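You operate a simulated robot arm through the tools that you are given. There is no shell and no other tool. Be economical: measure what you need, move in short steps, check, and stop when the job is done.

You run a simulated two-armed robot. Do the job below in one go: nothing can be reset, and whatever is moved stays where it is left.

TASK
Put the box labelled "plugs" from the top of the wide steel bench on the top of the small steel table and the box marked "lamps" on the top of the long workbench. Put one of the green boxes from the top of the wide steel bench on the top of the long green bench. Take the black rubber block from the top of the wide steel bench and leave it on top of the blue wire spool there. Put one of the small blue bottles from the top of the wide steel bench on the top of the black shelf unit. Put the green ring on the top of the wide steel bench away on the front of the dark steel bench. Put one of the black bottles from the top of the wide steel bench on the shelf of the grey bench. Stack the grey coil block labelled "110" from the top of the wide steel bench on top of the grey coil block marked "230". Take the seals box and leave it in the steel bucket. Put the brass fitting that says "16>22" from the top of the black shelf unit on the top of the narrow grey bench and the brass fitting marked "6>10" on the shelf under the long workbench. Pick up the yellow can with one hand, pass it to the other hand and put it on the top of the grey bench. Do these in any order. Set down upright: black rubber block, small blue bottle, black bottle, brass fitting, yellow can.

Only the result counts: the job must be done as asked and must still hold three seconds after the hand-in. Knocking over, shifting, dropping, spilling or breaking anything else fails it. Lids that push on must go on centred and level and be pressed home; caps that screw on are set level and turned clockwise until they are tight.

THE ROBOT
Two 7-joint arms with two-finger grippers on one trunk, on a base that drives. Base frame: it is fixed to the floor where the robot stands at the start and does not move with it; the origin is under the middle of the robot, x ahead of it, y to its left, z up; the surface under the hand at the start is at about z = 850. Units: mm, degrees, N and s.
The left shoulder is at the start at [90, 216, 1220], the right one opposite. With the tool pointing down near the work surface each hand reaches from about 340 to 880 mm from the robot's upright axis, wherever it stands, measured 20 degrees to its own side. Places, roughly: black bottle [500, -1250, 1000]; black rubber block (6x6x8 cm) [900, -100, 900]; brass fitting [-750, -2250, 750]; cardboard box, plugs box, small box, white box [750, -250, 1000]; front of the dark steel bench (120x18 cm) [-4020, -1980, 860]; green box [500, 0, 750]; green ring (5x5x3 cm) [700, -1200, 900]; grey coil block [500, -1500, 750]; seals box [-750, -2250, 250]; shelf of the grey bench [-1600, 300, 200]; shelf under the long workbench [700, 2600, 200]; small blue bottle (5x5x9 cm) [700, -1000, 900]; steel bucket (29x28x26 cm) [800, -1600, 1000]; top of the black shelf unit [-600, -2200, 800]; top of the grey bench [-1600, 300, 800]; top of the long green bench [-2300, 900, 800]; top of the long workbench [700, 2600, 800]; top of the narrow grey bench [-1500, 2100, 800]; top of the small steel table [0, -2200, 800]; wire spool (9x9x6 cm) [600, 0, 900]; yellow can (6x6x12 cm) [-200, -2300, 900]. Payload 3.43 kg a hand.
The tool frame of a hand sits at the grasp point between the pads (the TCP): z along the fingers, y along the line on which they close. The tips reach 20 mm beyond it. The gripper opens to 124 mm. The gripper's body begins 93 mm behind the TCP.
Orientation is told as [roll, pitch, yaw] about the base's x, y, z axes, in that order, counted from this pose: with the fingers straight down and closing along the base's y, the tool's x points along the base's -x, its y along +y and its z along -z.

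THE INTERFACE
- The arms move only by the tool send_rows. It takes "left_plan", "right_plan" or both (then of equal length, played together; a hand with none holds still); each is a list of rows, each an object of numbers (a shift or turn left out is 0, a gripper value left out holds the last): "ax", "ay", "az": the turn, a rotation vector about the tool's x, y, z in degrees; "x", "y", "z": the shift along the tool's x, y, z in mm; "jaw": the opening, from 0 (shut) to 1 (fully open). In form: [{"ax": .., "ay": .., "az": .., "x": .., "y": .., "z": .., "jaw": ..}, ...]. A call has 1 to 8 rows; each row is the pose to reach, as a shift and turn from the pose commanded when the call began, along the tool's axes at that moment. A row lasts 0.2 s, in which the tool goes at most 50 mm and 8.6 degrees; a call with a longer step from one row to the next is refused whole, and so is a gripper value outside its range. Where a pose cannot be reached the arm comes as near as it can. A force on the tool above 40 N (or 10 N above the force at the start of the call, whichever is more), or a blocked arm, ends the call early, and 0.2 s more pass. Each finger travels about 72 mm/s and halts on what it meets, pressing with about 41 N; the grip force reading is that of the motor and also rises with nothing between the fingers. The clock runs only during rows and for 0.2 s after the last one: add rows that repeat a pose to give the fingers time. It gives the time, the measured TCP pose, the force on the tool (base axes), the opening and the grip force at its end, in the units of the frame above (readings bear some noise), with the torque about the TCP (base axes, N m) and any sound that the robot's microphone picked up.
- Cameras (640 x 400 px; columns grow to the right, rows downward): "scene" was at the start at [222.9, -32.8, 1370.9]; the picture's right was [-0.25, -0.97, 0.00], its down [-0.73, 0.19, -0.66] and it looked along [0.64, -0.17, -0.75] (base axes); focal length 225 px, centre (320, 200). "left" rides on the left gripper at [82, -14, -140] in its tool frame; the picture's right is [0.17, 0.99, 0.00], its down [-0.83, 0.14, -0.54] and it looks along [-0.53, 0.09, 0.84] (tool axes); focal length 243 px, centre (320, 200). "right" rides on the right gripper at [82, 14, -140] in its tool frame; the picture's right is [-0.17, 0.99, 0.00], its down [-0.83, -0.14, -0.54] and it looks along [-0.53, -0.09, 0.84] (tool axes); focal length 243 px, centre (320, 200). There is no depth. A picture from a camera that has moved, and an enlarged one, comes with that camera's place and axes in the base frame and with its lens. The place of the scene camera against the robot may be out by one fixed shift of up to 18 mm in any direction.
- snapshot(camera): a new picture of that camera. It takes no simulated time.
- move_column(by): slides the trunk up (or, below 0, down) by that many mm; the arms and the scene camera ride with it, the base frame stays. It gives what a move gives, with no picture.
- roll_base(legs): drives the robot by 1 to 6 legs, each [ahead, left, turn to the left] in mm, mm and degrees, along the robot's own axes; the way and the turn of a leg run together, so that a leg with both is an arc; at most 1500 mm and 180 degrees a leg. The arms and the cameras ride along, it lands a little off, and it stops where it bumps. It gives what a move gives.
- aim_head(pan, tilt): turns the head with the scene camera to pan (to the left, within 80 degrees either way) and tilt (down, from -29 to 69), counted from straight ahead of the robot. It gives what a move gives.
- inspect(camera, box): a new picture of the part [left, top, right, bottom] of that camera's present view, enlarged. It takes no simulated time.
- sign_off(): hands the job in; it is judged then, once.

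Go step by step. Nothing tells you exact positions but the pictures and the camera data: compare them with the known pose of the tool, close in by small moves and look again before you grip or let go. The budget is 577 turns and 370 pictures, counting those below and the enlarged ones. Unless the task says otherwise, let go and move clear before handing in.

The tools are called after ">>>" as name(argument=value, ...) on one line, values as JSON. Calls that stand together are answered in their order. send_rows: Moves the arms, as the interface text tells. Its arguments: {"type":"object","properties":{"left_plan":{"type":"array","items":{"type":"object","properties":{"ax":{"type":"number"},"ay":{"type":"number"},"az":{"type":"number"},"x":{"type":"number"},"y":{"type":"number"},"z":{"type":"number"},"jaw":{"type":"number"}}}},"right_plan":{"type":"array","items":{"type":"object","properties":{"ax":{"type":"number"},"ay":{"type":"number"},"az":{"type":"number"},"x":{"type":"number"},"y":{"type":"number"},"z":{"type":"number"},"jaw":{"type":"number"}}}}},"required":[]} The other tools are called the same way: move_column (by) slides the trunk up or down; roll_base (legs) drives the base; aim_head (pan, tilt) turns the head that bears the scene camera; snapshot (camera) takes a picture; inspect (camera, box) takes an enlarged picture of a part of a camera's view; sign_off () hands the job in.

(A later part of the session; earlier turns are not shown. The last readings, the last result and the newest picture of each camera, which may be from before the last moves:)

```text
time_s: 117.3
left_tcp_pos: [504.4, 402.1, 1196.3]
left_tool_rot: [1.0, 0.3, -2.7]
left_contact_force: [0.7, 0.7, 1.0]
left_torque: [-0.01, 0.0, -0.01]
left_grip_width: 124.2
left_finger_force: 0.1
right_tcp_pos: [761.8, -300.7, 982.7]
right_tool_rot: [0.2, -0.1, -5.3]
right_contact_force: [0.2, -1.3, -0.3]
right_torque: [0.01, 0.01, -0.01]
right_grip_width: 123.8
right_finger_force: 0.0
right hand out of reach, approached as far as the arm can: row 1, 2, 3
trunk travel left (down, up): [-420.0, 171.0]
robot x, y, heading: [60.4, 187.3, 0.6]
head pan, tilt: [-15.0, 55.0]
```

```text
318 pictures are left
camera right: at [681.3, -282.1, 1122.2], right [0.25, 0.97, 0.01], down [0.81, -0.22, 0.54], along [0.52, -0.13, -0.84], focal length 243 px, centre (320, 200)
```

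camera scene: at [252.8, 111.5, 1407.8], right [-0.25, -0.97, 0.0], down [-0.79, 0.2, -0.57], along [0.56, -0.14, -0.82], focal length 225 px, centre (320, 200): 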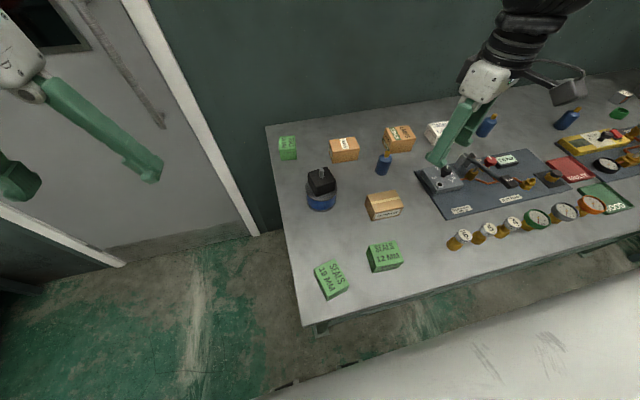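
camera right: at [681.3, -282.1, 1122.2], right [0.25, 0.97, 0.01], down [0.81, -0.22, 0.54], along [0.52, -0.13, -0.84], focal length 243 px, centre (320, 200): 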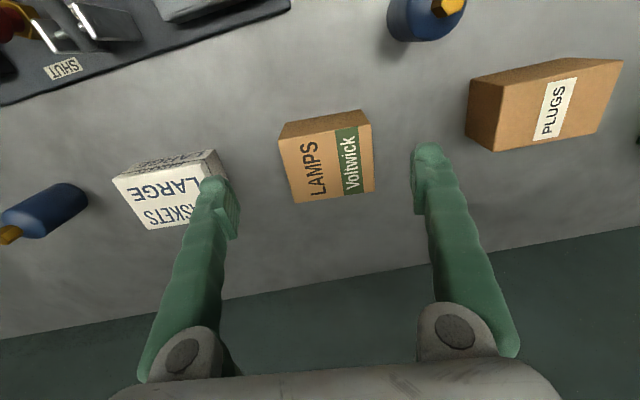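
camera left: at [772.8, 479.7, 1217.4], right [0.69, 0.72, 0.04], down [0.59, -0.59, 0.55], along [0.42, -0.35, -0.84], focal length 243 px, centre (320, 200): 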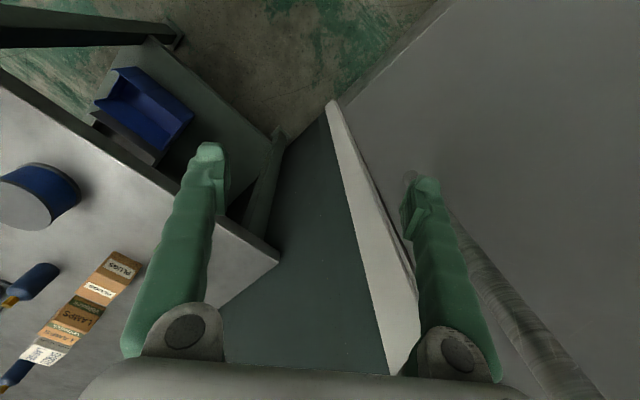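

Aligned laterally; I descend around the box, then nudge outward if possible.

>>> send_rows(right_plan=[{"z": 40}, {"z": 75}, {"z": 100}])

>>> send_rows(right_plan=[{"x": -8}, {"x": -14}])

>>> snapshot(camera="right")

```text
time_s: 118.1
left_tcp_pos: [504.7, 400.0, 1196.4]
left_tool_rot: [1.2, 0.3, -2.7]
left_contact_force: [0.1, -0.3, -0.4]
left_torque: [-0.01, -0.01, 0.01]
left_grip_width: 124.0
left_finger_force: 0.0
right_tcp_pos: [760.9, -300.6, 883.9]
right_tool_rot: [0.4, 0.0, -5.2]
right_contact_force: [0.8, -0.1, -1.0]
right_torque: [-0.02, 0.01, -0.01]
right_grip_width: 124.1
right_finger_force: 0.0
trunk travel left (down, up): [-420.0, 171.0]
robot x, y, heading: [57.6, 189.7, 0.6]
head pan, tilt: [-15.0, 55.0]
```

```text
time_s: 118.7
left_tcp_pos: [502.6, 403.6, 1196.6]
left_tool_rot: [1.0, 0.4, -2.7]
left_contact_force: [0.0, 0.4, -0.7]
left_torque: [0.02, -0.03, -0.01]
left_grip_width: 124.0
left_finger_force: 0.1
right_tcp_pos: [761.2, -300.6, 884.1]
right_tool_rot: [0.3, 0.0, -5.1]
right_contact_force: [-1.4, 0.3, 0.2]
right_torque: [0.01, 0.06, -0.01]
right_grip_width: 123.9
right_finger_force: 0.1
right hand out of reach, approached as far as the arm can: row 1, 2
trunk travel left (down, up): [-420.0, 171.0]
robot x, y, heading: [58.9, 188.6, 0.7]
head pan, tilt: [-15.0, 55.0]
```

```text
317 pictures are left
camera right: at [680.2, -281.6, 1024.8], right [0.26, 0.97, 0.01], down [0.81, -0.22, 0.54], along [0.52, -0.13, -0.84], focal length 243 px, centre (320, 200)
```

right: 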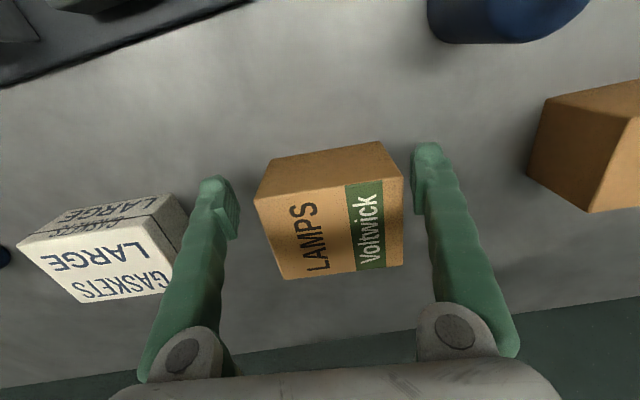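

I roll the base 9 mm ahead to centre the fingers better on the box.

>>> roll_base(legs=[[9, 0, 0]])

>>> send_rows(right_plan=[{"z": 6, "jaw": 0.85}, {"z": 8, "jaw": 0.6}, {"z": 8, "jaw": 0.4}, {"z": 8, "jaw": 0.3}, {"z": 8, "jaw": 0.3}])

>>> send_rows(right_plan=[{"z": -10}, {"z": -30}, {"z": -60}])

>>> snapshot(camera="right")

```text
time_s: 119.4
left_tcp_pos: [509.0, 407.1, 1197.0]
left_tool_rot: [1.2, 0.2, -2.4]
left_contact_force: [-0.2, 1.0, 0.5]
left_torque: [0.03, -0.01, -0.02]
left_grip_width: 123.8
left_finger_force: 0.0
right_tcp_pos: [768.9, -295.9, 887.1]
right_tool_rot: [0.2, 0.0, -5.0]
right_contact_force: [0.4, -0.4, 0.8]
right_torque: [0.05, 0.0, 0.03]
right_grip_width: 124.1
right_finger_force: 0.1
trunk travel left (down, up): [-420.0, 171.0]
robot x, y, heading: [68.7, 190.7, 0.5]
head pan, tilt: [-15.0, 55.0]
```

```text
time_s: 120.6
left_tcp_pos: [509.9, 407.5, 1197.4]
left_tool_rot: [1.0, 0.3, -2.5]
left_contact_force: [0.4, 0.2, 0.7]
left_torque: [-0.02, 0.0, -0.04]
left_grip_width: 124.0
left_finger_force: 0.1
right_tcp_pos: [769.0, -295.2, 878.1]
right_tool_rot: [0.3, -0.3, -4.9]
right_contact_force: [0.6, -0.1, 11.6]
right_torque: [0.1, 0.24, 0.06]
right_grip_width: 87.7
right_finger_force: 40.8
trunk travel left (down, up): [-420.0, 171.0]
robot x, y, heading: [69.0, 193.1, 0.8]
head pan, tilt: [-15.0, 55.0]
```

```text
time_s: 121.4
left_tcp_pos: [510.4, 406.4, 1197.7]
left_tool_rot: [1.0, 0.3, -2.5]
left_contact_force: [0.3, -0.3, 0.0]
left_torque: [-0.07, 0.02, -0.01]
left_grip_width: 123.8
left_finger_force: 0.0
right_tcp_pos: [771.0, -296.3, 939.0]
right_tool_rot: [0.3, -0.1, -5.0]
right_contact_force: [0.1, 0.3, -0.6]
right_torque: [0.03, 0.01, 0.01]
right_grip_width: 87.4
right_finger_force: 40.8
trunk travel left (down, up): [-420.0, 171.0]
robot x, y, heading: [68.0, 189.4, 0.8]
head pan, tilt: [-15.0, 55.0]
```

```text
316 pictures are left
camera right: at [690.6, -277.5, 1078.3], right [0.25, 0.97, 0.01], down [0.81, -0.21, 0.54], along [0.52, -0.13, -0.84], focal length 243 px, centre (320, 200)
```

right: 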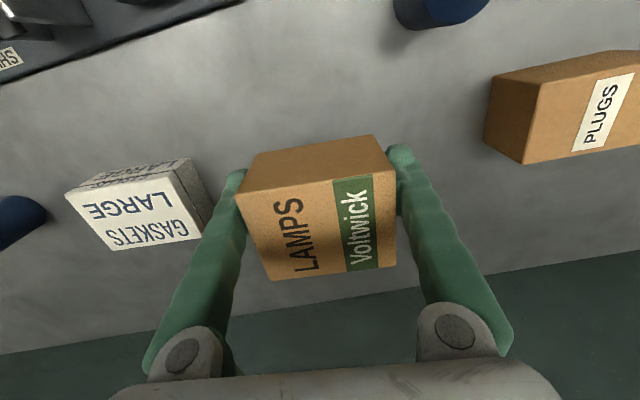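

Lamps box held. I lift and retract the right arm, then move the base so the left hand can take the green "19 MM" box.

>>> send_rows(right_plan=[{"z": -45}, {"z": -90}, {"z": -130}, {"x": 40, "z": -140}, {"x": 80, "z": -150}, {"x": 120, "z": -160}, {"x": 160, "z": -160}, {"x": 200, "z": -160}])

>>> roll_base(legs=[[-90, 0, 0], [0, -440, 0]])

>>> snapshot(camera="left")

>>> snapshot(camera="scene")

```text
time_s: 123.2
left_tcp_pos: [508.0, 406.7, 1196.4]
left_tool_rot: [1.2, 0.2, -2.5]
left_contact_force: [-0.3, -0.9, -0.2]
left_torque: [0.0, -0.02, 0.01]
left_grip_width: 124.1
left_finger_force: 0.1
right_tcp_pos: [568.5, -278.0, 1098.0]
right_tool_rot: [0.4, -0.1, -5.1]
right_contact_force: [-0.9, -0.1, -0.9]
right_torque: [-0.01, -0.01, 0.0]
right_grip_width: 87.7
right_finger_force: 41.6
right hand out of reach, approached as far as the arm can: row 2, 3
trunk travel left (down, up): [-420.0, 171.0]
robot x, y, heading: [65.5, 189.5, 0.9]
head pan, tilt: [-15.0, 55.0]
```

```text
time_s: 130.1
left_tcp_pos: [424.8, -7.4, 1197.5]
left_tool_rot: [1.0, 0.4, -1.8]
left_contact_force: [-0.3, 0.5, -0.4]
left_torque: [0.02, -0.01, -0.03]
left_grip_width: 124.1
left_finger_force: 0.0
right_tcp_pos: [493.7, -688.7, 1097.3]
right_tool_rot: [0.3, 0.0, -4.4]
right_contact_force: [1.0, 0.3, -0.4]
right_torque: [0.02, 0.04, 0.02]
right_grip_width: 87.9
right_finger_force: 41.5
trunk travel left (down, up): [-420.0, 171.0]
robot x, y, heading: [-17.5, -221.1, 1.4]
head pan, tilt: [-15.0, 55.0]
```

```text
315 pictures are left
camera left: at [342.9, -20.7, 1336.4], right [-0.13, 0.99, 0.02], down [0.84, 0.1, 0.54], along [0.53, 0.09, -0.84], focal length 243 px, centre (320, 200)
```

left: 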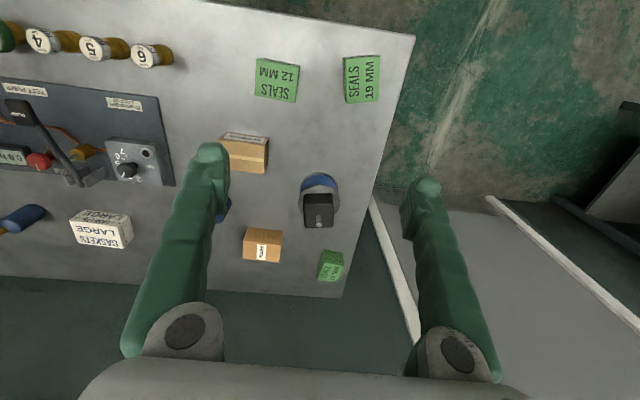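

```text
314 pictures are left
camera scene: at [189.1, -252.4, 1407.8], right [-0.23, -0.97, 0.0], down [-0.8, 0.19, -0.57], along [0.56, -0.13, -0.82], focal length 225 px, centre (320, 200)
```

scene: 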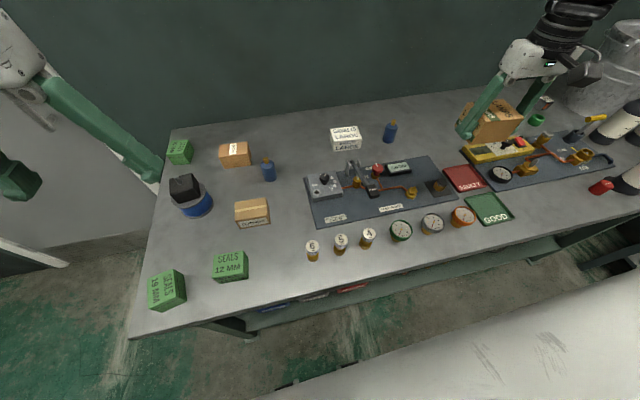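

Green "19 MM" box ≈ (376, 61). I bring the left hand above it.

>>> send_rows(left_plan=[{"x": 10, "y": 14, "z": 40}, {"x": 20, "y": 28, "z": 80}, {"x": 30, "y": 42, "z": 120}, {"x": 40, "y": 56, "z": 160}, {"x": 47, "y": 69, "z": 197}])

>>> snapshot(camera="left")

```text
time_s: 131.3
left_tcp_pos: [394.7, 79.8, 1000.8]
left_tool_rot: [0.9, 0.5, -2.0]
left_contact_force: [-0.1, 0.8, 0.8]
left_torque: [-0.02, 0.02, 0.0]
left_grip_width: 123.9
left_finger_force: 0.0
left hand out of reach, approached as far as the arm can: row 1, 2, 3, 4, 5
right_tcp_pos: [493.6, -688.5, 1098.5]
right_tool_rot: [0.3, 0.1, -4.3]
right_contact_force: [0.3, 0.6, -0.8]
right_torque: [-0.02, 0.04, -0.02]
right_grip_width: 87.7
right_finger_force: 40.9
trunk travel left (down, up): [-420.0, 171.0]
robot x, y, heading: [-14.2, -225.5, 1.5]
head pan, tilt: [-15.0, 55.0]
```

```text
313 pictures are left
camera left: at [313.7, 66.9, 1140.5], right [-0.13, 0.99, 0.02], down [0.84, 0.1, 0.53], along [0.53, 0.08, -0.85], focal length 243 px, centre (320, 200)
```

left: 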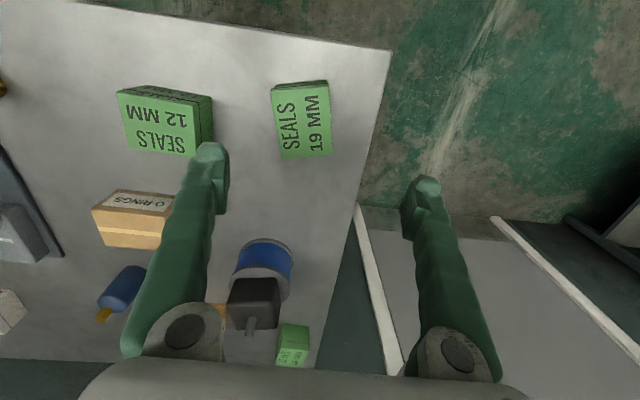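

The target needs the hand a bit closer in than it can go; I back the base up 60 mm.

>>> roll_base(legs=[[-60, -20, 0]])

>>> send_rows(left_plan=[{"x": -20, "az": -6}, {"x": -42, "az": -12}, {"x": -42, "z": 30, "az": -12}])

>>> snapshot(camera="left")

```text
time_s: 132.4
left_tcp_pos: [336.2, 59.4, 1002.0]
left_tool_rot: [1.0, 0.5, -1.9]
left_contact_force: [0.3, 0.9, 0.3]
left_torque: [0.0, 0.01, -0.01]
left_grip_width: 124.0
left_finger_force: 0.1
right_tcp_pos: [435.9, -708.0, 1097.3]
right_tool_rot: [0.3, 0.0, -4.3]
right_contact_force: [0.9, 0.0, -0.6]
right_torque: [-0.02, 0.04, -0.02]
right_grip_width: 87.9
right_finger_force: 40.8
trunk travel left (down, up): [-420.0, 171.0]
robot x, y, heading: [-78.6, -248.0, 1.6]
head pan, tilt: [-15.0, 55.0]
```

```text
time_s: 133.2
left_tcp_pos: [392.5, 88.7, 990.8]
left_tool_rot: [1.0, 0.2, 10.2]
left_contact_force: [-0.4, 0.9, 0.0]
left_torque: [-0.06, -0.05, -0.02]
left_grip_width: 124.0
left_finger_force: 0.0
left hand out of reach, approached as far as the arm can: row 1, 2, 3
right_tcp_pos: [434.2, -706.3, 1100.3]
right_tool_rot: [0.2, -0.2, -4.2]
right_contact_force: [-0.4, 0.7, -1.3]
right_torque: [-0.02, -0.04, 0.01]
right_grip_width: 87.7
right_finger_force: 40.8
trunk travel left (down, up): [-420.0, 171.0]
robot x, y, heading: [-74.9, -248.8, 1.7]
head pan, tilt: [-15.0, 55.0]
```

```text
312 pictures are left
camera left: at [315.5, 57.4, 1129.5], right [-0.34, 0.94, 0.02], down [0.8, 0.28, 0.54], along [0.5, 0.19, -0.84], focal length 243 px, centre (320, 200)
```

left: 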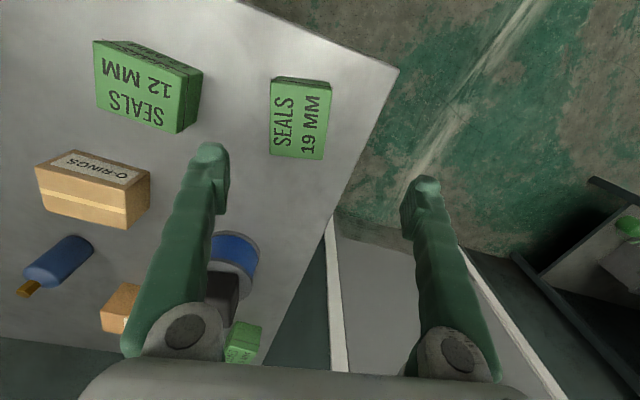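

I shift the base left so the box lies more in front of the left arm.

>>> send_rows(left_plan=[{"z": -30}, {"x": -10, "y": -40, "z": -40}, {"x": -20, "y": -80, "z": -40}])

>>> roll_base(legs=[[-40, 100, 0]])

>>> snapshot(camera="left")

```text
time_s: 134.0
left_tcp_pos: [435.3, 42.2, 1044.4]
left_tool_rot: [1.1, 0.2, 10.1]
left_contact_force: [-0.3, -0.5, -0.5]
left_torque: [-0.02, 0.04, 0.02]
left_grip_width: 124.0
left_finger_force: 0.1
left hand out of reach, approached as far as the arm can: row 2, 3
right_tcp_pos: [435.4, -710.1, 1096.7]
right_tool_rot: [0.3, -0.1, -4.2]
right_contact_force: [0.4, 0.8, -0.7]
right_torque: [0.04, 0.05, 0.03]
right_grip_width: 88.1
right_finger_force: 40.9
trunk travel left (down, up): [-420.0, 171.0]
robot x, y, heading: [-76.0, -247.4, 1.7]
head pan, tilt: [-15.0, 55.0]
```

```text
time_s: 135.9
left_tcp_pos: [392.9, 139.0, 1045.6]
left_tool_rot: [1.1, 0.2, 10.2]
left_contact_force: [-0.1, -0.1, -0.4]
left_torque: [-0.02, 0.02, 0.01]
left_grip_width: 124.1
left_finger_force: 0.1
right_tcp_pos: [392.9, -613.0, 1097.3]
right_tool_rot: [0.4, 0.0, -4.4]
right_contact_force: [-0.3, -0.3, -1.1]
right_torque: [0.03, 0.02, 0.0]
right_grip_width: 87.8
right_finger_force: 40.5
trunk travel left (down, up): [-420.0, 171.0]
robot x, y, heading: [-119.1, -151.8, 1.4]
head pan, tilt: [-15.0, 55.0]
```

```text
311 pictures are left
camera left: at [314.9, 108.0, 1184.4], right [-0.34, 0.94, 0.02], down [0.8, 0.27, 0.54], along [0.5, 0.2, -0.84], focal length 243 px, centre (320, 200)
```

left: 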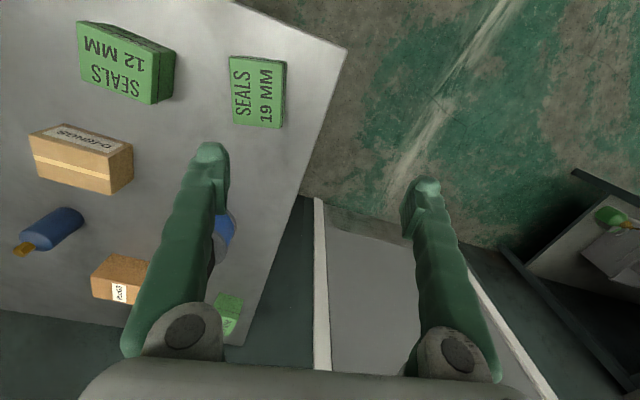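

The hand's outward yaw seems to limit it. I'll take the squarely placed "12 MM" box instead: turn the hand back and shift.

>>> send_rows(left_plan=[{"x": -10, "az": 6}, {"x": -20, "az": 11, "y": -20}, {"x": -20, "az": 11, "y": -50}, {"x": -20, "az": 11, "y": -90}])

>>> roll_base(legs=[[30, -75, 0]])

>>> snapshot(camera="left")

```text
time_s: 136.9
left_tcp_pos: [426.9, 53.1, 1043.4]
left_tool_rot: [1.1, 0.4, -1.0]
left_contact_force: [0.0, 0.3, -0.3]
left_torque: [0.03, -0.02, 0.02]
left_grip_width: 124.1
left_finger_force: 0.1
right_tcp_pos: [393.8, -614.7, 1094.9]
right_tool_rot: [0.4, 0.0, -4.4]
right_contact_force: [0.7, 0.5, -2.0]
right_torque: [0.02, 0.02, 0.0]
right_grip_width: 87.9
right_finger_force: 40.9
trunk travel left (down, up): [-420.0, 171.0]
robot x, y, heading: [-115.4, -149.0, 1.1]
head pan, tilt: [-15.0, 55.0]
```

```text
time_s: 138.7
left_tcp_pos: [458.4, -22.5, 1042.8]
left_tool_rot: [1.0, 0.4, -0.9]
left_contact_force: [-1.1, 0.9, 0.7]
left_torque: [-0.01, 0.01, 0.02]
left_grip_width: 123.9
left_finger_force: 0.1
right_tcp_pos: [425.1, -689.7, 1098.3]
right_tool_rot: [0.3, 0.0, -4.3]
right_contact_force: [0.1, -0.2, -0.5]
right_torque: [-0.02, 0.01, 0.02]
right_grip_width: 88.1
right_finger_force: 41.1
trunk travel left (down, up): [-420.0, 171.0]
robot x, y, heading: [-87.6, -226.3, 1.4]
head pan, tilt: [-15.0, 55.0]
```

```text
310 pictures are left
camera left: at [377.5, -37.8, 1183.1], right [-0.15, 0.99, 0.02], down [0.84, 0.12, 0.54], along [0.53, 0.1, -0.84], focal length 243 px, centre (320, 200)
```

left: 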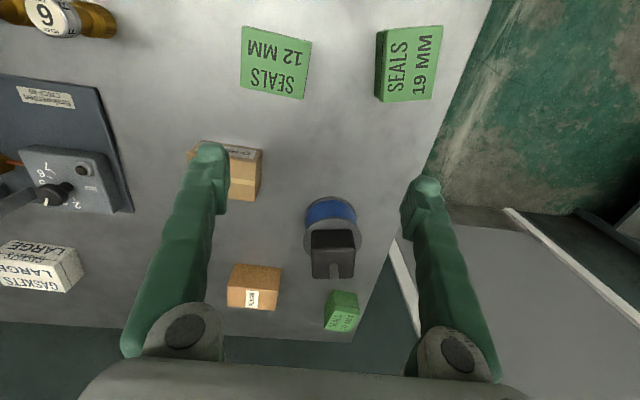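

12 MM box centre ≈ (396, -73). I move there and lower.

>>> send_rows(left_plan=[{"x": 30, "y": -25, "z": 10}, {"x": 60, "y": -50, "z": 20}, {"x": 62, "y": -51, "z": 50}])

>>> snapshot(camera="left")

```text
time_s: 139.5
left_tcp_pos: [420.6, -51.1, 1023.9]
left_tool_rot: [0.9, 0.5, -0.9]
left_contact_force: [0.6, 0.5, -0.3]
left_torque: [0.0, -0.03, -0.02]
left_grip_width: 124.0
left_finger_force: 0.1
left hand out of reach, approached as far as the arm can: row 2, 3
right_tcp_pos: [426.3, -689.3, 1097.2]
right_tool_rot: [0.3, 0.0, -4.3]
right_contact_force: [-0.2, 0.0, 0.3]
right_torque: [0.0, -0.02, 0.01]
right_grip_width: 87.7
right_finger_force: 41.4
trunk travel left (down, up): [-420.0, 171.0]
robot x, y, heading: [-86.1, -225.7, 1.5]
head pan, tilt: [-15.0, 55.0]
```

```text
309 pictures are left
camera left: at [339.2, -66.2, 1163.2], right [-0.15, 0.99, 0.02], down [0.84, 0.12, 0.53], along [0.53, 0.09, -0.85], focal length 243 px, centre (320, 200)
```

left: 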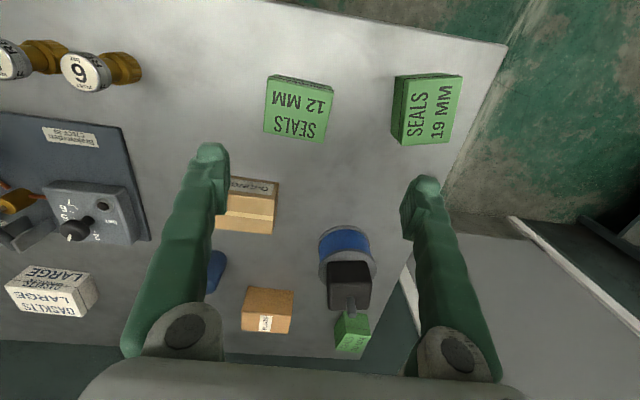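

Too close for this arm; I back the base another 60 mm.

>>> roll_base(legs=[[-65, 0, 0]])

>>> send_rows(left_plan=[{"x": -20, "y": -10, "z": 20}, {"x": -40, "y": -21, "z": 40}, {"x": -40, "y": -21, "z": 60}])

>>> snapshot(camera="left")

```text
time_s: 140.5
left_tcp_pos: [356.1, -52.3, 1023.1]
left_tool_rot: [0.9, 0.6, -0.8]
left_contact_force: [0.9, 0.4, -0.5]
left_torque: [0.04, 0.01, 0.01]
left_grip_width: 124.3
left_finger_force: 0.0
right_tcp_pos: [360.8, -691.3, 1097.2]
right_tool_rot: [0.3, 0.0, -4.3]
right_contact_force: [0.9, -0.2, -1.4]
right_torque: [-0.01, 0.03, -0.01]
right_grip_width: 87.8
right_finger_force: 41.1
trunk travel left (down, up): [-420.0, 171.0]
robot x, y, heading: [-154.7, -229.4, 1.6]
head pan, tilt: [-15.0, 55.0]
```

```text
time_s: 141.3
left_tcp_pos: [391.6, -75.6, 964.0]
left_tool_rot: [0.9, 0.5, -0.7]
left_contact_force: [0.5, 0.7, -0.2]
left_torque: [-0.02, 0.02, 0.03]
left_grip_width: 124.3
left_finger_force: 0.0
right_tcp_pos: [359.2, -689.5, 1098.2]
right_tool_rot: [0.2, 0.0, -4.2]
right_contact_force: [1.0, -0.3, -0.6]
right_torque: [-0.02, 0.01, -0.01]
right_grip_width: 87.9
right_finger_force: 40.9
trunk travel left (down, up): [-420.0, 171.0]
robot x, y, heading: [-150.7, -231.8, 1.4]
head pan, tilt: [-15.0, 55.0]
```

```text
308 pictures are left
camera left: at [310.8, -90.3, 1103.3], right [-0.15, 0.99, 0.02], down [0.84, 0.12, 0.53], along [0.53, 0.09, -0.85], focal length 243 px, centre (320, 200)
```

left: 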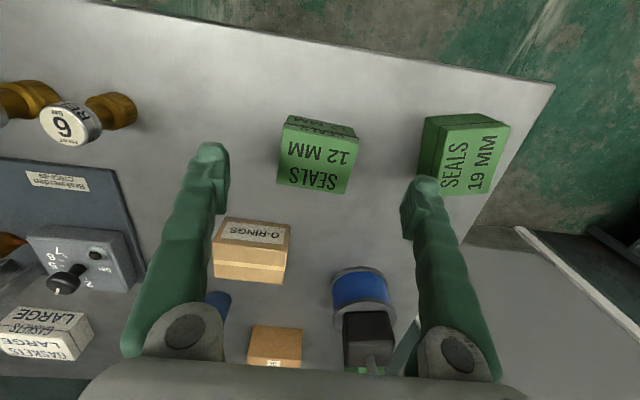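

Aligned. I descend and grip the 12 MM box.

>>> send_rows(left_plan=[{"x": -7, "z": 30}, {"x": -7, "z": 60}, {"x": -7, "z": 87}, {"x": -7, "z": 87, "jaw": 0.7}, {"x": -7, "z": 87, "jaw": 0.4}, {"x": -7, "z": 87, "jaw": 0.3}, {"x": -7, "z": 87, "jaw": 0.3}])

>>> send_rows(left_plan=[{"z": -20}, {"z": -60}, {"z": -100}, {"z": -140}])

>>> snapshot(camera="left")

```text
time_s: 142.9
left_tcp_pos: [397.4, -72.2, 874.7]
left_tool_rot: [0.9, 0.5, -0.8]
left_contact_force: [0.1, -0.7, -0.6]
left_torque: [-0.01, 0.0, 0.0]
left_grip_width: 66.4
left_finger_force: 41.0
right_tcp_pos: [359.7, -691.4, 1096.7]
right_tool_rot: [0.3, 0.0, -4.3]
right_contact_force: [0.2, 0.1, -1.3]
right_torque: [0.02, 0.01, 0.0]
right_grip_width: 87.7
right_finger_force: 41.1
trunk travel left (down, up): [-420.0, 171.0]
robot x, y, heading: [-149.7, -224.7, 1.8]
head pan, tilt: [-15.0, 55.0]
```

```text
time_s: 143.9
left_tcp_pos: [402.2, -73.8, 1017.2]
left_tool_rot: [1.0, 0.6, -1.0]
left_contact_force: [-0.1, -0.9, -0.3]
left_torque: [-0.01, 0.0, -0.03]
left_grip_width: 66.6
left_finger_force: 40.9
right_tcp_pos: [359.1, -690.4, 1097.4]
right_tool_rot: [0.4, 0.0, -4.3]
right_contact_force: [-0.8, -0.8, -0.5]
right_torque: [0.05, 0.01, 0.0]
right_grip_width: 87.5
right_finger_force: 41.1
trunk travel left (down, up): [-420.0, 171.0]
robot x, y, heading: [-147.9, -227.6, 1.6]
head pan, tilt: [-15.0, 55.0]
```

```text
307 pictures are left
camera left: at [321.7, -90.4, 1156.5], right [-0.15, 0.99, 0.02], down [0.84, 0.12, 0.53], along [0.53, 0.1, -0.85], focal length 243 px, centre (320, 200)
```

left: 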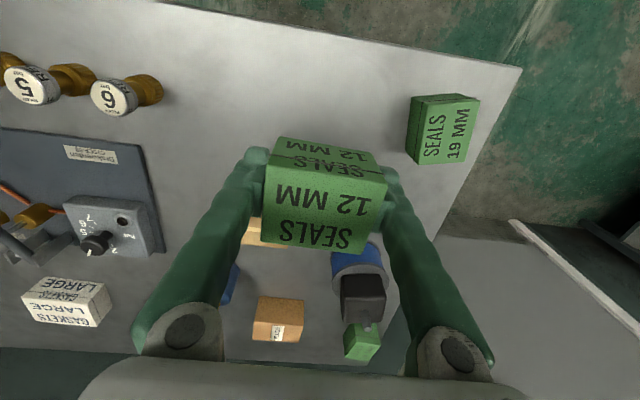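

Green box held. I raise it, back off, turn left and look at the room towards the long workbench.

>>> send_rows(left_plan=[{"z": -40}, {"z": -80}])

>>> roll_base(legs=[[-150, 0, 0], [0, 300, 0], [0, 0, 88]])

>>> aim_head(pan=0, tilt=25)

>>> snapshot(camera="scene")

```text
time_s: 144.5
left_tcp_pos: [401.0, -73.0, 1096.6]
left_tool_rot: [0.9, 0.5, -0.7]
left_contact_force: [-0.8, -0.3, -0.6]
left_torque: [0.02, 0.0, -0.01]
left_grip_width: 66.2
left_finger_force: 40.8
right_tcp_pos: [358.5, -692.4, 1097.7]
right_tool_rot: [0.4, -0.1, -4.2]
right_contact_force: [-0.9, 0.6, -0.6]
right_torque: [-0.01, -0.03, -0.03]
right_grip_width: 88.0
right_finger_force: 40.5
trunk travel left (down, up): [-420.0, 171.0]
robot x, y, heading: [-148.6, -228.9, 1.7]
head pan, tilt: [-15.0, 55.0]
```

```text
time_s: 155.4
left_tcp_pos: [-447.9, 625.5, 1095.2]
left_tool_rot: [1.0, 0.4, 87.0]
left_contact_force: [-0.7, 0.8, -0.8]
left_torque: [-0.01, -0.01, 0.04]
left_grip_width: 66.5
left_finger_force: 41.0
right_tcp_pos: [167.2, 562.0, 1097.3]
right_tool_rot: [0.2, 0.1, 83.7]
right_contact_force: [0.0, 0.0, -1.6]
right_torque: [-0.01, 0.03, 0.02]
right_grip_width: 87.7
right_finger_force: 41.1
trunk travel left (down, up): [-420.0, 171.0]
robot x, y, heading: [-310.9, 65.1, 89.7]
head pan, tilt: [-15.0, 55.0]
```

```text
time_s: 156.4
left_tcp_pos: [-447.8, 626.4, 1096.4]
left_tool_rot: [0.9, 0.6, 87.0]
left_contact_force: [-0.5, -0.3, -0.7]
left_torque: [-0.02, -0.04, 0.0]
left_grip_width: 66.3
left_finger_force: 40.9
right_tcp_pos: [168.6, 562.3, 1096.6]
right_tool_rot: [0.4, 0.0, 83.7]
right_contact_force: [0.0, 0.8, -0.7]
right_torque: [-0.02, 0.0, 0.02]
right_grip_width: 87.8
right_finger_force: 41.2
trunk travel left (down, up): [-420.0, 171.0]
robot x, y, heading: [-312.7, 66.0, 89.7]
head pan, tilt: [0.0, 25.0]
```

```text
306 pictures are left
camera scene: at [-302.4, 274.8, 1451.7], right [1.0, -0.01, 0.0], down [0.0, -0.42, -0.91], along [0.01, 0.91, -0.42], focal length 225 px, centre (320, 200)
```

scene: 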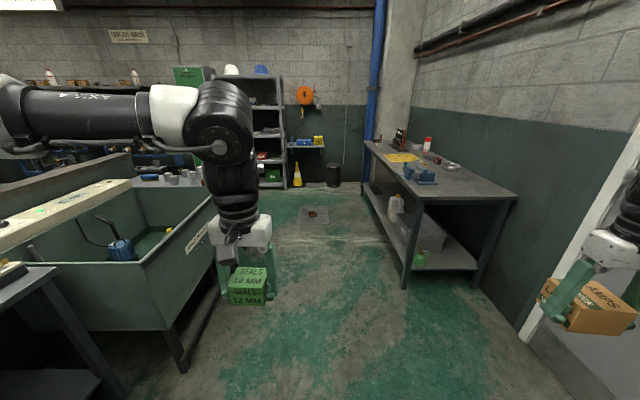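

The long workbench is on the right (front edge x≈440, near end y≈1690). I drive along and turn to face it.

>>> roll_base(legs=[[1200, 0, 0], [1030, 0, 0], [0, 0, -90]])

>>> aim_head(pan=-10, tilt=40)

>>> snapshot(camera="scene")

```text
time_s: 175.2
left_tcp_pos: [305.1, 2395.1, 1095.7]
left_tool_rot: [0.9, 0.5, -4.7]
left_contact_force: [0.4, 0.5, 0.2]
left_torque: [-0.01, 0.0, -0.01]
left_grip_width: 66.3
left_finger_force: 41.3
right_tcp_pos: [223.7, 1781.8, 1096.8]
right_tool_rot: [0.3, 0.0, -8.0]
right_contact_force: [0.6, 0.1, -0.8]
right_torque: [0.01, 0.01, -0.02]
right_grip_width: 87.8
right_finger_force: 41.5
trunk travel left (down, up): [-420.0, 171.0]
robot x, y, heading: [-256.3, 2275.4, -2.3]
head pan, tilt: [0.0, 25.0]
```

```text
time_s: 176.0
left_tcp_pos: [305.9, 2395.8, 1096.3]
left_tool_rot: [0.9, 0.6, -4.6]
left_contact_force: [0.6, 0.7, -0.6]
left_torque: [0.01, -0.01, 0.0]
left_grip_width: 66.2
left_finger_force: 40.9
right_tcp_pos: [222.5, 1780.6, 1097.8]
right_tool_rot: [0.4, 0.0, -8.0]
right_contact_force: [0.4, -0.2, -1.4]
right_torque: [-0.01, -0.04, 0.01]
right_grip_width: 87.8
right_finger_force: 40.6
trunk travel left (down, up): [-420.0, 171.0]
robot x, y, heading: [-254.0, 2278.6, -2.4]
head pan, tilt: [-10.0, 40.0]
```

```text
305 pictures are left
camera scene: at [-37.5, 2239.9, 1428.5], right [-0.21, -0.98, 0.0], down [-0.63, 0.14, -0.77], along [0.75, -0.16, -0.64], focal length 225 px, centre (320, 200)
```

scene: 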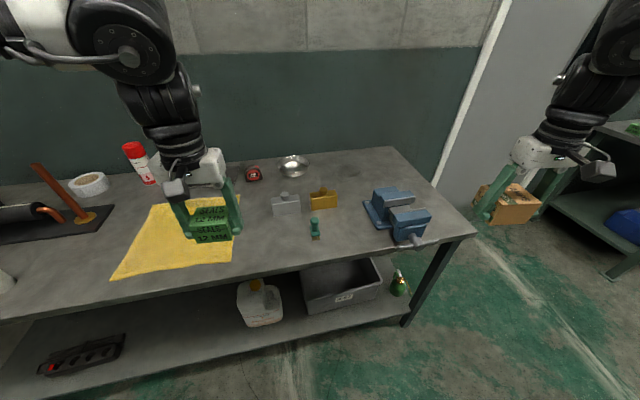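

Free spot for lamps: around (510, 2280) between the green plug and yellow cloth. I position the base with that spot in front of the right hand.

>>> roll_base(legs=[[0, 0, 2.4], [0, 350, 0], [262, 0, 0]])

>>> snapshot(camera="scene")

>>> snapshot(camera="right")

```text
time_s: 183.4
left_tcp_pos: [571.0, 2757.9, 1096.3]
left_tool_rot: [0.9, 0.5, -2.6]
left_contact_force: [0.2, 1.3, 0.4]
left_torque: [0.0, 0.02, 0.02]
left_grip_width: 66.4
left_finger_force: 40.7
right_tcp_pos: [509.9, 2141.7, 1098.1]
right_tool_rot: [0.3, 0.0, -6.0]
right_contact_force: [0.4, -0.9, -0.8]
right_torque: [0.0, 0.02, 0.0]
right_grip_width: 87.9
right_finger_force: 41.1
trunk travel left (down, up): [-420.0, 171.0]
robot x, y, heading: [15.6, 2620.7, -0.1]
head pan, tilt: [-10.0, 40.0]
```

```text
304 pictures are left
camera scene: at [232.3, 2590.3, 1428.6], right [-0.18, -0.98, 0.0], down [-0.63, 0.11, -0.77], along [0.75, -0.14, -0.64], focal length 225 px, centre (320, 200)
```

scene: 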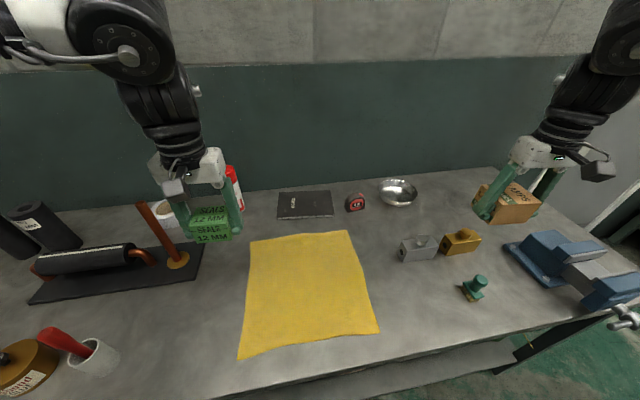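

```text
303 pictures are left
camera right: at [429.3, 2161.5, 1237.4], right [0.27, 0.96, 0.01], down [0.81, -0.23, 0.54], along [0.52, -0.14, -0.84], focal length 243 px, centre (320, 200)
```

right: 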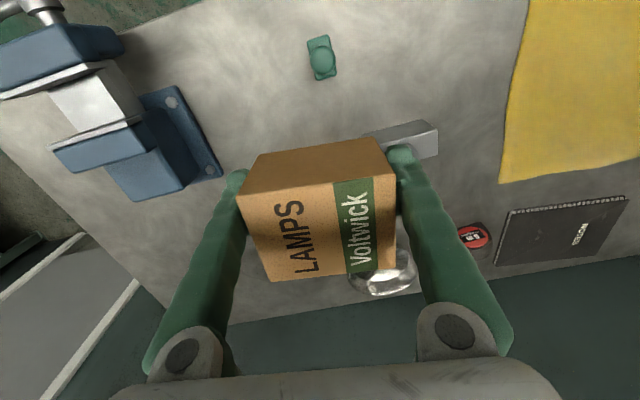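

Free patch is x 400–560, y 2200–2440. I shift the base left so the right hand comes over (475, 2320).

>>> roll_base(legs=[[-32, 175, 0]])

>>> send_rows(right_plan=[{"z": 45}, {"z": 90}, {"z": 135}, {"z": 180}, {"z": 220}])

>>> snapshot(camera="right")

>>> snapshot(camera="scene")

```text
time_s: 186.4
left_tcp_pos: [541.0, 2932.2, 1095.3]
left_tool_rot: [1.0, 0.5, -3.0]
left_contact_force: [-0.2, 0.2, -1.5]
left_torque: [0.0, -0.02, -0.02]
left_grip_width: 66.5
left_finger_force: 40.8
right_tcp_pos: [474.6, 2315.6, 1096.5]
right_tool_rot: [0.4, 0.0, -6.3]
right_contact_force: [0.5, 0.3, -0.7]
right_torque: [0.01, 0.02, 0.03]
right_grip_width: 87.9
right_finger_force: 40.7
trunk travel left (down, up): [-420.0, 171.0]
robot x, y, heading: [-19.1, 2796.3, -0.9]
head pan, tilt: [-10.0, 40.0]
```

```text
time_s: 187.6
left_tcp_pos: [540.1, 2930.7, 1095.6]
left_tool_rot: [0.9, 0.5, -3.0]
left_contact_force: [-0.5, 0.5, -0.8]
left_torque: [0.02, -0.01, -0.05]
left_grip_width: 66.3
left_finger_force: 41.4
right_tcp_pos: [477.3, 2314.5, 879.0]
right_tool_rot: [0.3, -0.1, -6.3]
right_contact_force: [0.0, -1.3, -0.4]
right_torque: [-0.13, -0.11, 0.03]
right_grip_width: 87.6
right_finger_force: 41.1
trunk travel left (down, up): [-420.0, 171.0]
robot x, y, heading: [-18.8, 2795.6, -0.6]
head pan, tilt: [-10.0, 40.0]
```

```text
302 pictures are left
camera right: at [396.2, 2335.2, 1017.8], right [0.27, 0.96, 0.01], down [0.81, -0.23, 0.54], along [0.52, -0.14, -0.84], focal length 243 px, centre (320, 200)
```

right: 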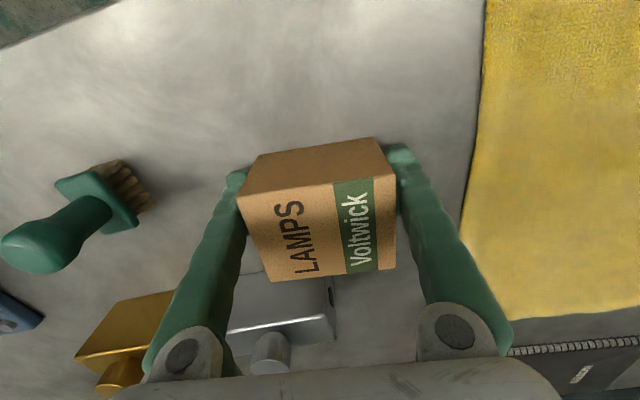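

```text
301 pictures are left
camera scene: at [201.4, 2766.6, 1428.5], right [-0.18, -0.98, 0.0], down [-0.63, 0.12, -0.77], along [0.75, -0.14, -0.64], focal length 225 px, centre (320, 200)
```

scene: 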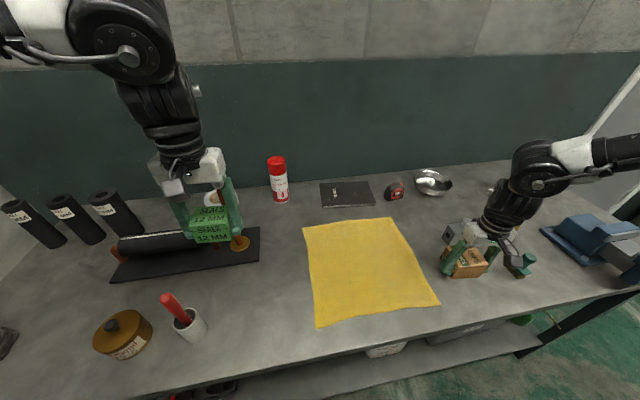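

Clear. I lower until the box meets the bench.

>>> send_rows(right_plan=[{"z": 25}, {"z": 35}, {"z": 42}, {"z": 46}, {"z": 50}, {"z": 54}, {"z": 57}, {"z": 60}])

```text
time_s: 187.9
left_tcp_pos: [538.5, 2931.5, 1096.7]
left_tool_rot: [0.9, 0.5, -3.1]
left_contact_force: [-0.4, -0.7, -1.5]
left_torque: [0.03, 0.02, -0.01]
left_grip_width: 66.5
left_finger_force: 41.4
right_tcp_pos: [476.9, 2316.0, 876.2]
right_tool_rot: [0.2, -0.3, -6.3]
right_contact_force: [-6.3, 2.0, 18.7]
right_torque: [-0.21, -0.15, -0.09]
right_grip_width: 87.8
right_finger_force: 40.6
trunk travel left (down, up): [-420.0, 171.0]
robot x, y, heading: [-16.1, 2793.7, -0.6]
head pan, tilt: [-10.0, 40.0]
stopped in row 1 (right hand): the force on the tool passed its limit at 47 N (the readings are from after the stop); the commanded pose is now the measured one
```

It rests: this bench is also ≈850 high. I release and rise.

>>> send_rows(right_plan=[{"z": -1}, {"z": -1, "jaw": 0.8}, {"z": -1, "jaw": 1}, {"z": -1}, {"z": -45}, {"z": -90}, {"z": -135}])

>>> snapshot(camera="right")

```text
time_s: 189.5
left_tcp_pos: [539.3, 2931.2, 1096.7]
left_tool_rot: [0.8, 0.4, -3.1]
left_contact_force: [-0.2, -0.1, -1.0]
left_torque: [-0.03, 0.0, -0.03]
left_grip_width: 66.4
left_finger_force: 41.5
right_tcp_pos: [473.7, 2311.9, 1009.8]
right_tool_rot: [0.2, -0.2, -6.5]
right_contact_force: [-0.9, 0.6, 0.0]
right_torque: [-0.02, 0.01, 0.02]
right_grip_width: 124.1
right_finger_force: 0.0
trunk travel left (down, up): [-420.0, 171.0]
robot x, y, heading: [-15.6, 2795.5, -0.7]
head pan, tilt: [-10.0, 40.0]
```

```text
300 pictures are left
camera right: at [393.1, 2333.2, 1149.7], right [0.27, 0.96, 0.0], down [0.81, -0.23, 0.54], along [0.52, -0.15, -0.84], focal length 243 px, centre (320, 200)
```

right: 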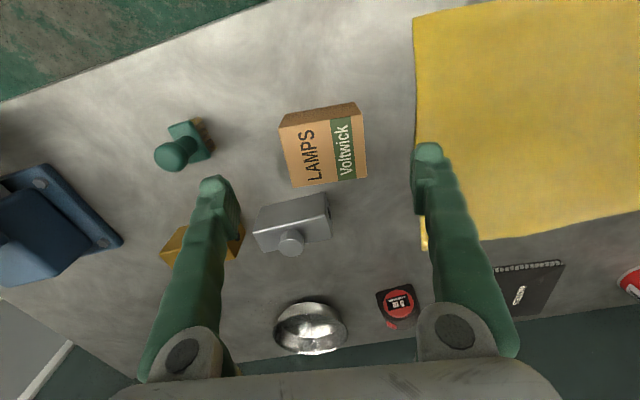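

Lamps are placed. I retreat, turn around and look toward the other benches.

>>> send_rows(right_plan=[{"z": -40}, {"z": -90}])

>>> roll_base(legs=[[-380, 0, 0], [0, 0, 150]])

>>> aim_head(pan=0, tilt=22)

>>> snapshot(camera="scene")

>>> aim_head(pan=60, tilt=22)

>>> snapshot(camera="scene")

```text
time_s: 190.1
left_tcp_pos: [540.0, 2931.7, 1097.0]
left_tool_rot: [0.8, 0.5, -3.1]
left_contact_force: [0.0, 0.0, -0.3]
left_torque: [-0.04, 0.0, -0.01]
left_grip_width: 66.6
left_finger_force: 42.0
right_tcp_pos: [471.8, 2313.5, 1099.2]
right_tool_rot: [0.2, -0.1, -6.3]
right_contact_force: [-0.3, 0.4, -0.3]
right_torque: [0.0, 0.0, 0.03]
right_grip_width: 124.1
right_finger_force: 0.1
trunk travel left (down, up): [-420.0, 171.0]
robot x, y, heading: [-19.7, 2796.6, -0.6]
head pan, tilt: [-10.0, 40.0]
```

```text
time_s: 201.5
left_tcp_pos: [-947.8, 2954.3, 1095.6]
left_tool_rot: [0.9, 0.5, 148.0]
left_contact_force: [-0.2, -0.7, -0.3]
left_torque: [-0.03, -0.02, 0.0]
left_grip_width: 66.6
left_finger_force: 40.8
right_tcp_pos: [-590.1, 3462.6, 1098.2]
right_tool_rot: [0.3, -0.2, 144.7]
right_contact_force: [0.3, 1.0, 0.9]
right_torque: [0.0, 0.01, -0.02]
right_grip_width: 124.0
right_finger_force: 0.0
trunk travel left (down, up): [-420.0, 171.0]
robot x, y, heading: [-393.8, 2800.5, 150.5]
head pan, tilt: [-10.0, 40.0]
```

```text
time_s: 202.3
left_tcp_pos: [-947.8, 2953.3, 1096.5]
left_tool_rot: [0.9, 0.6, 147.9]
left_contact_force: [0.1, -0.1, -1.1]
left_torque: [0.01, -0.02, -0.02]
left_grip_width: 66.3
left_finger_force: 41.2
right_tcp_pos: [-590.9, 3463.0, 1098.6]
right_tool_rot: [0.2, -0.2, 144.8]
right_contact_force: [-0.3, 0.4, -0.3]
right_torque: [0.02, 0.01, -0.03]
right_grip_width: 123.8
right_finger_force: 0.1
trunk travel left (down, up): [-420.0, 171.0]
robot x, y, heading: [-395.0, 2806.6, 150.5]
head pan, tilt: [0.0, 22.0]
```

```text
299 pictures are left
camera scene: at [-577.3, 2897.2, 1456.6], right [0.49, 0.87, 0.0], down [0.33, -0.19, -0.93], along [-0.81, 0.46, -0.38], focal length 225 px, centre (320, 200)
```

scene: 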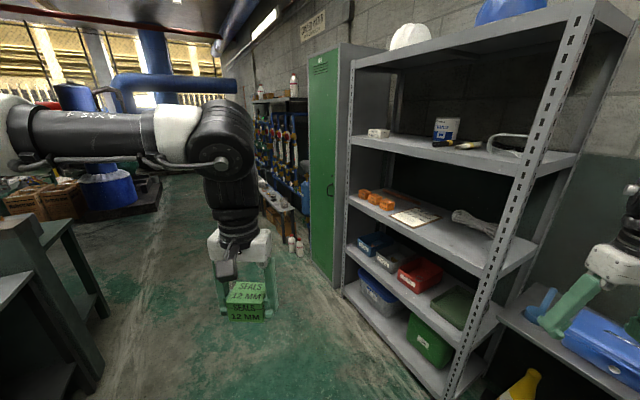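

```text
time_s: 203.6
left_tcp_pos: [-947.8, 2953.8, 1096.1]
left_tool_rot: [1.0, 0.4, 148.0]
left_contact_force: [0.8, -0.6, -0.7]
left_torque: [-0.02, 0.01, 0.0]
left_grip_width: 66.4
left_finger_force: 41.2
right_tcp_pos: [-590.5, 3463.2, 1098.1]
right_tool_rot: [0.2, -0.2, 144.7]
right_contact_force: [1.0, 0.2, -0.1]
right_torque: [-0.02, 0.01, -0.03]
right_grip_width: 123.9
right_finger_force: 0.0
trunk travel left (down, up): [-420.0, 171.0]
robot x, y, heading: [-391.2, 2804.6, 150.4]
head pan, tilt: [60.0, 22.0]
```

```text
298 pictures are left
camera scene: at [-576.6, 2804.4, 1456.6], right [-0.51, 0.86, 0.0], down [0.32, 0.19, -0.93], along [-0.8, -0.47, -0.37], focal length 225 px, centre (320, 200)
```

scene: 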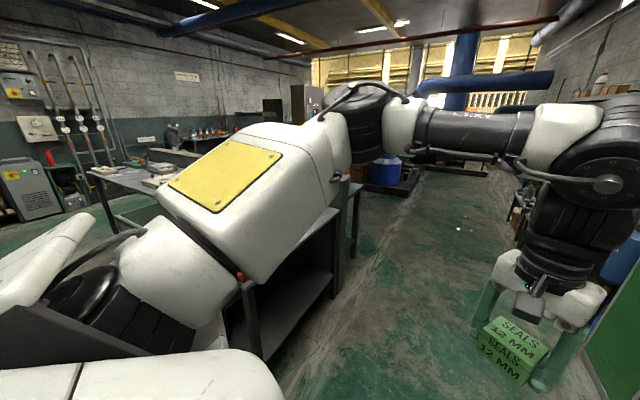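

I move away from the shelving, turn further left and look over the middle of the room.

>>> roll_base(legs=[[-150, 250, 0], [0, 0, 75]])

>>> aim_head(pan=0, tilt=22)

>>> snapshot(camera="scene")

```text
time_s: 211.9
left_tcp_pos: [-675.9, 2018.3, 1095.8]
left_tool_rot: [0.9, 0.5, -137.2]
left_contact_force: [-0.6, -0.2, 0.5]
left_torque: [-0.01, -0.02, 0.02]
left_grip_width: 66.7
left_finger_force: 40.8
right_tcp_pos: [-1072.9, 2497.2, 1097.2]
right_tool_rot: [0.1, -0.2, -140.5]
right_contact_force: [0.5, -0.2, 0.2]
right_torque: [0.04, -0.01, -0.02]
right_grip_width: 123.9
right_finger_force: 0.1
trunk travel left (down, up): [-420.0, 171.0]
robot x, y, heading: [-387.1, 2512.9, -134.7]
head pan, tilt: [60.0, 22.0]
```

```text
time_s: 213.2
left_tcp_pos: [-675.1, 2016.5, 1096.2]
left_tool_rot: [0.8, 0.5, -137.1]
left_contact_force: [-0.5, 0.2, -0.9]
left_torque: [-0.03, 0.03, -0.01]
left_grip_width: 66.4
left_finger_force: 40.9
right_tcp_pos: [-1073.4, 2497.7, 1098.1]
right_tool_rot: [0.2, -0.2, -140.6]
right_contact_force: [-0.5, -0.2, 1.2]
right_torque: [-0.01, 0.0, -0.01]
right_grip_width: 123.8
right_finger_force: 0.1
trunk travel left (down, up): [-420.0, 171.0]
robot x, y, heading: [-389.6, 2514.6, -134.5]
head pan, tilt: [0.0, 22.0]
```

```text
297 pictures are left
camera scene: at [-530.6, 2343.5, 1456.6], right [-0.71, 0.7, 0.0], down [0.26, 0.27, -0.93], along [-0.65, -0.66, -0.37], focal length 225 px, centre (320, 200)
```

scene: 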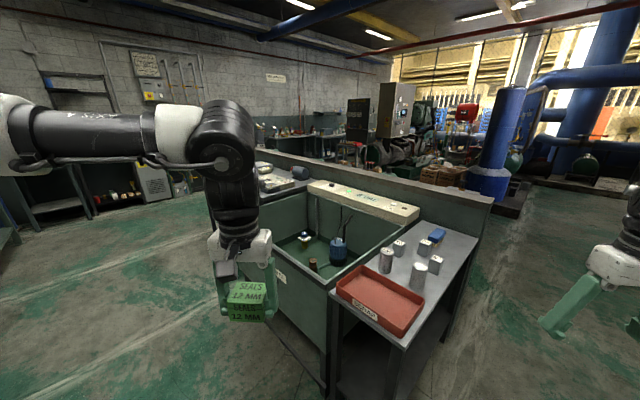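

I see the narrow grey bench (red tray), the wash bath, and a partition; the long green bench should lie behind it. I drive around the north end.

>>> roll_base(legs=[[0, 0, -45.5], [0, -250, 0], [1300, 0, 0]])

>>> aim_head(pan=35, tilt=22)

>>> snapshot(camera="scene")

```text
time_s: 227.6
left_tcp_pos: [-2242.5, 2555.8, 1095.8]
left_tool_rot: [0.9, 0.5, 179.9]
left_contact_force: [0.0, -0.2, -0.7]
left_torque: [0.01, 0.01, 0.0]
left_grip_width: 66.3
left_finger_force: 40.9
right_tcp_pos: [-2206.9, 3176.4, 1097.8]
right_tool_rot: [0.3, -0.1, 176.5]
right_contact_force: [-0.4, -0.8, -0.8]
right_torque: [-0.03, 0.02, -0.02]
right_grip_width: 124.1
right_finger_force: 0.0
trunk travel left (down, up): [-420.0, 171.0]
robot x, y, heading: [-1693.3, 2717.6, -178.1]
head pan, tilt: [0.0, 22.0]
```

```text
time_s: 228.6
left_tcp_pos: [-2242.1, 2554.5, 1095.6]
left_tool_rot: [0.9, 0.5, 179.8]
left_contact_force: [-0.2, 0.1, -1.7]
left_torque: [0.0, 0.0, -0.01]
left_grip_width: 66.4
left_finger_force: 40.7
right_tcp_pos: [-2207.3, 3175.6, 1097.6]
right_tool_rot: [0.2, -0.2, 176.6]
right_contact_force: [0.2, -0.2, -0.5]
right_torque: [-0.02, 0.0, -0.01]
right_grip_width: 124.1
right_finger_force: 0.1
trunk travel left (down, up): [-420.0, 171.0]
robot x, y, heading: [-1691.8, 2716.9, -177.9]
head pan, tilt: [35.0, 22.0]
```

```text
296 pictures are left
camera scene: at [-1884.9, 2642.6, 1456.6], right [-0.6, 0.8, 0.0], down [0.3, 0.23, -0.93], along [-0.74, -0.56, -0.37], focal length 225 px, centre (320, 200)
```

scene: 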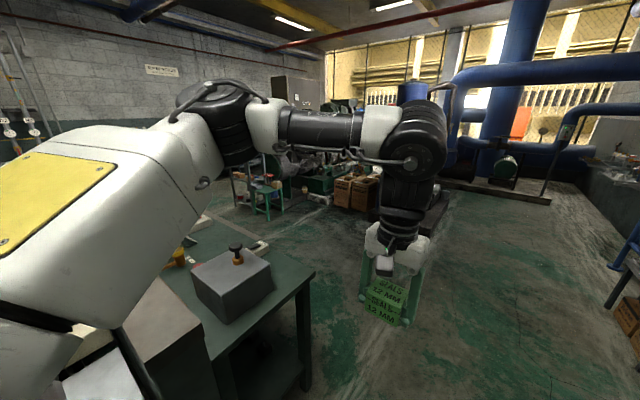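

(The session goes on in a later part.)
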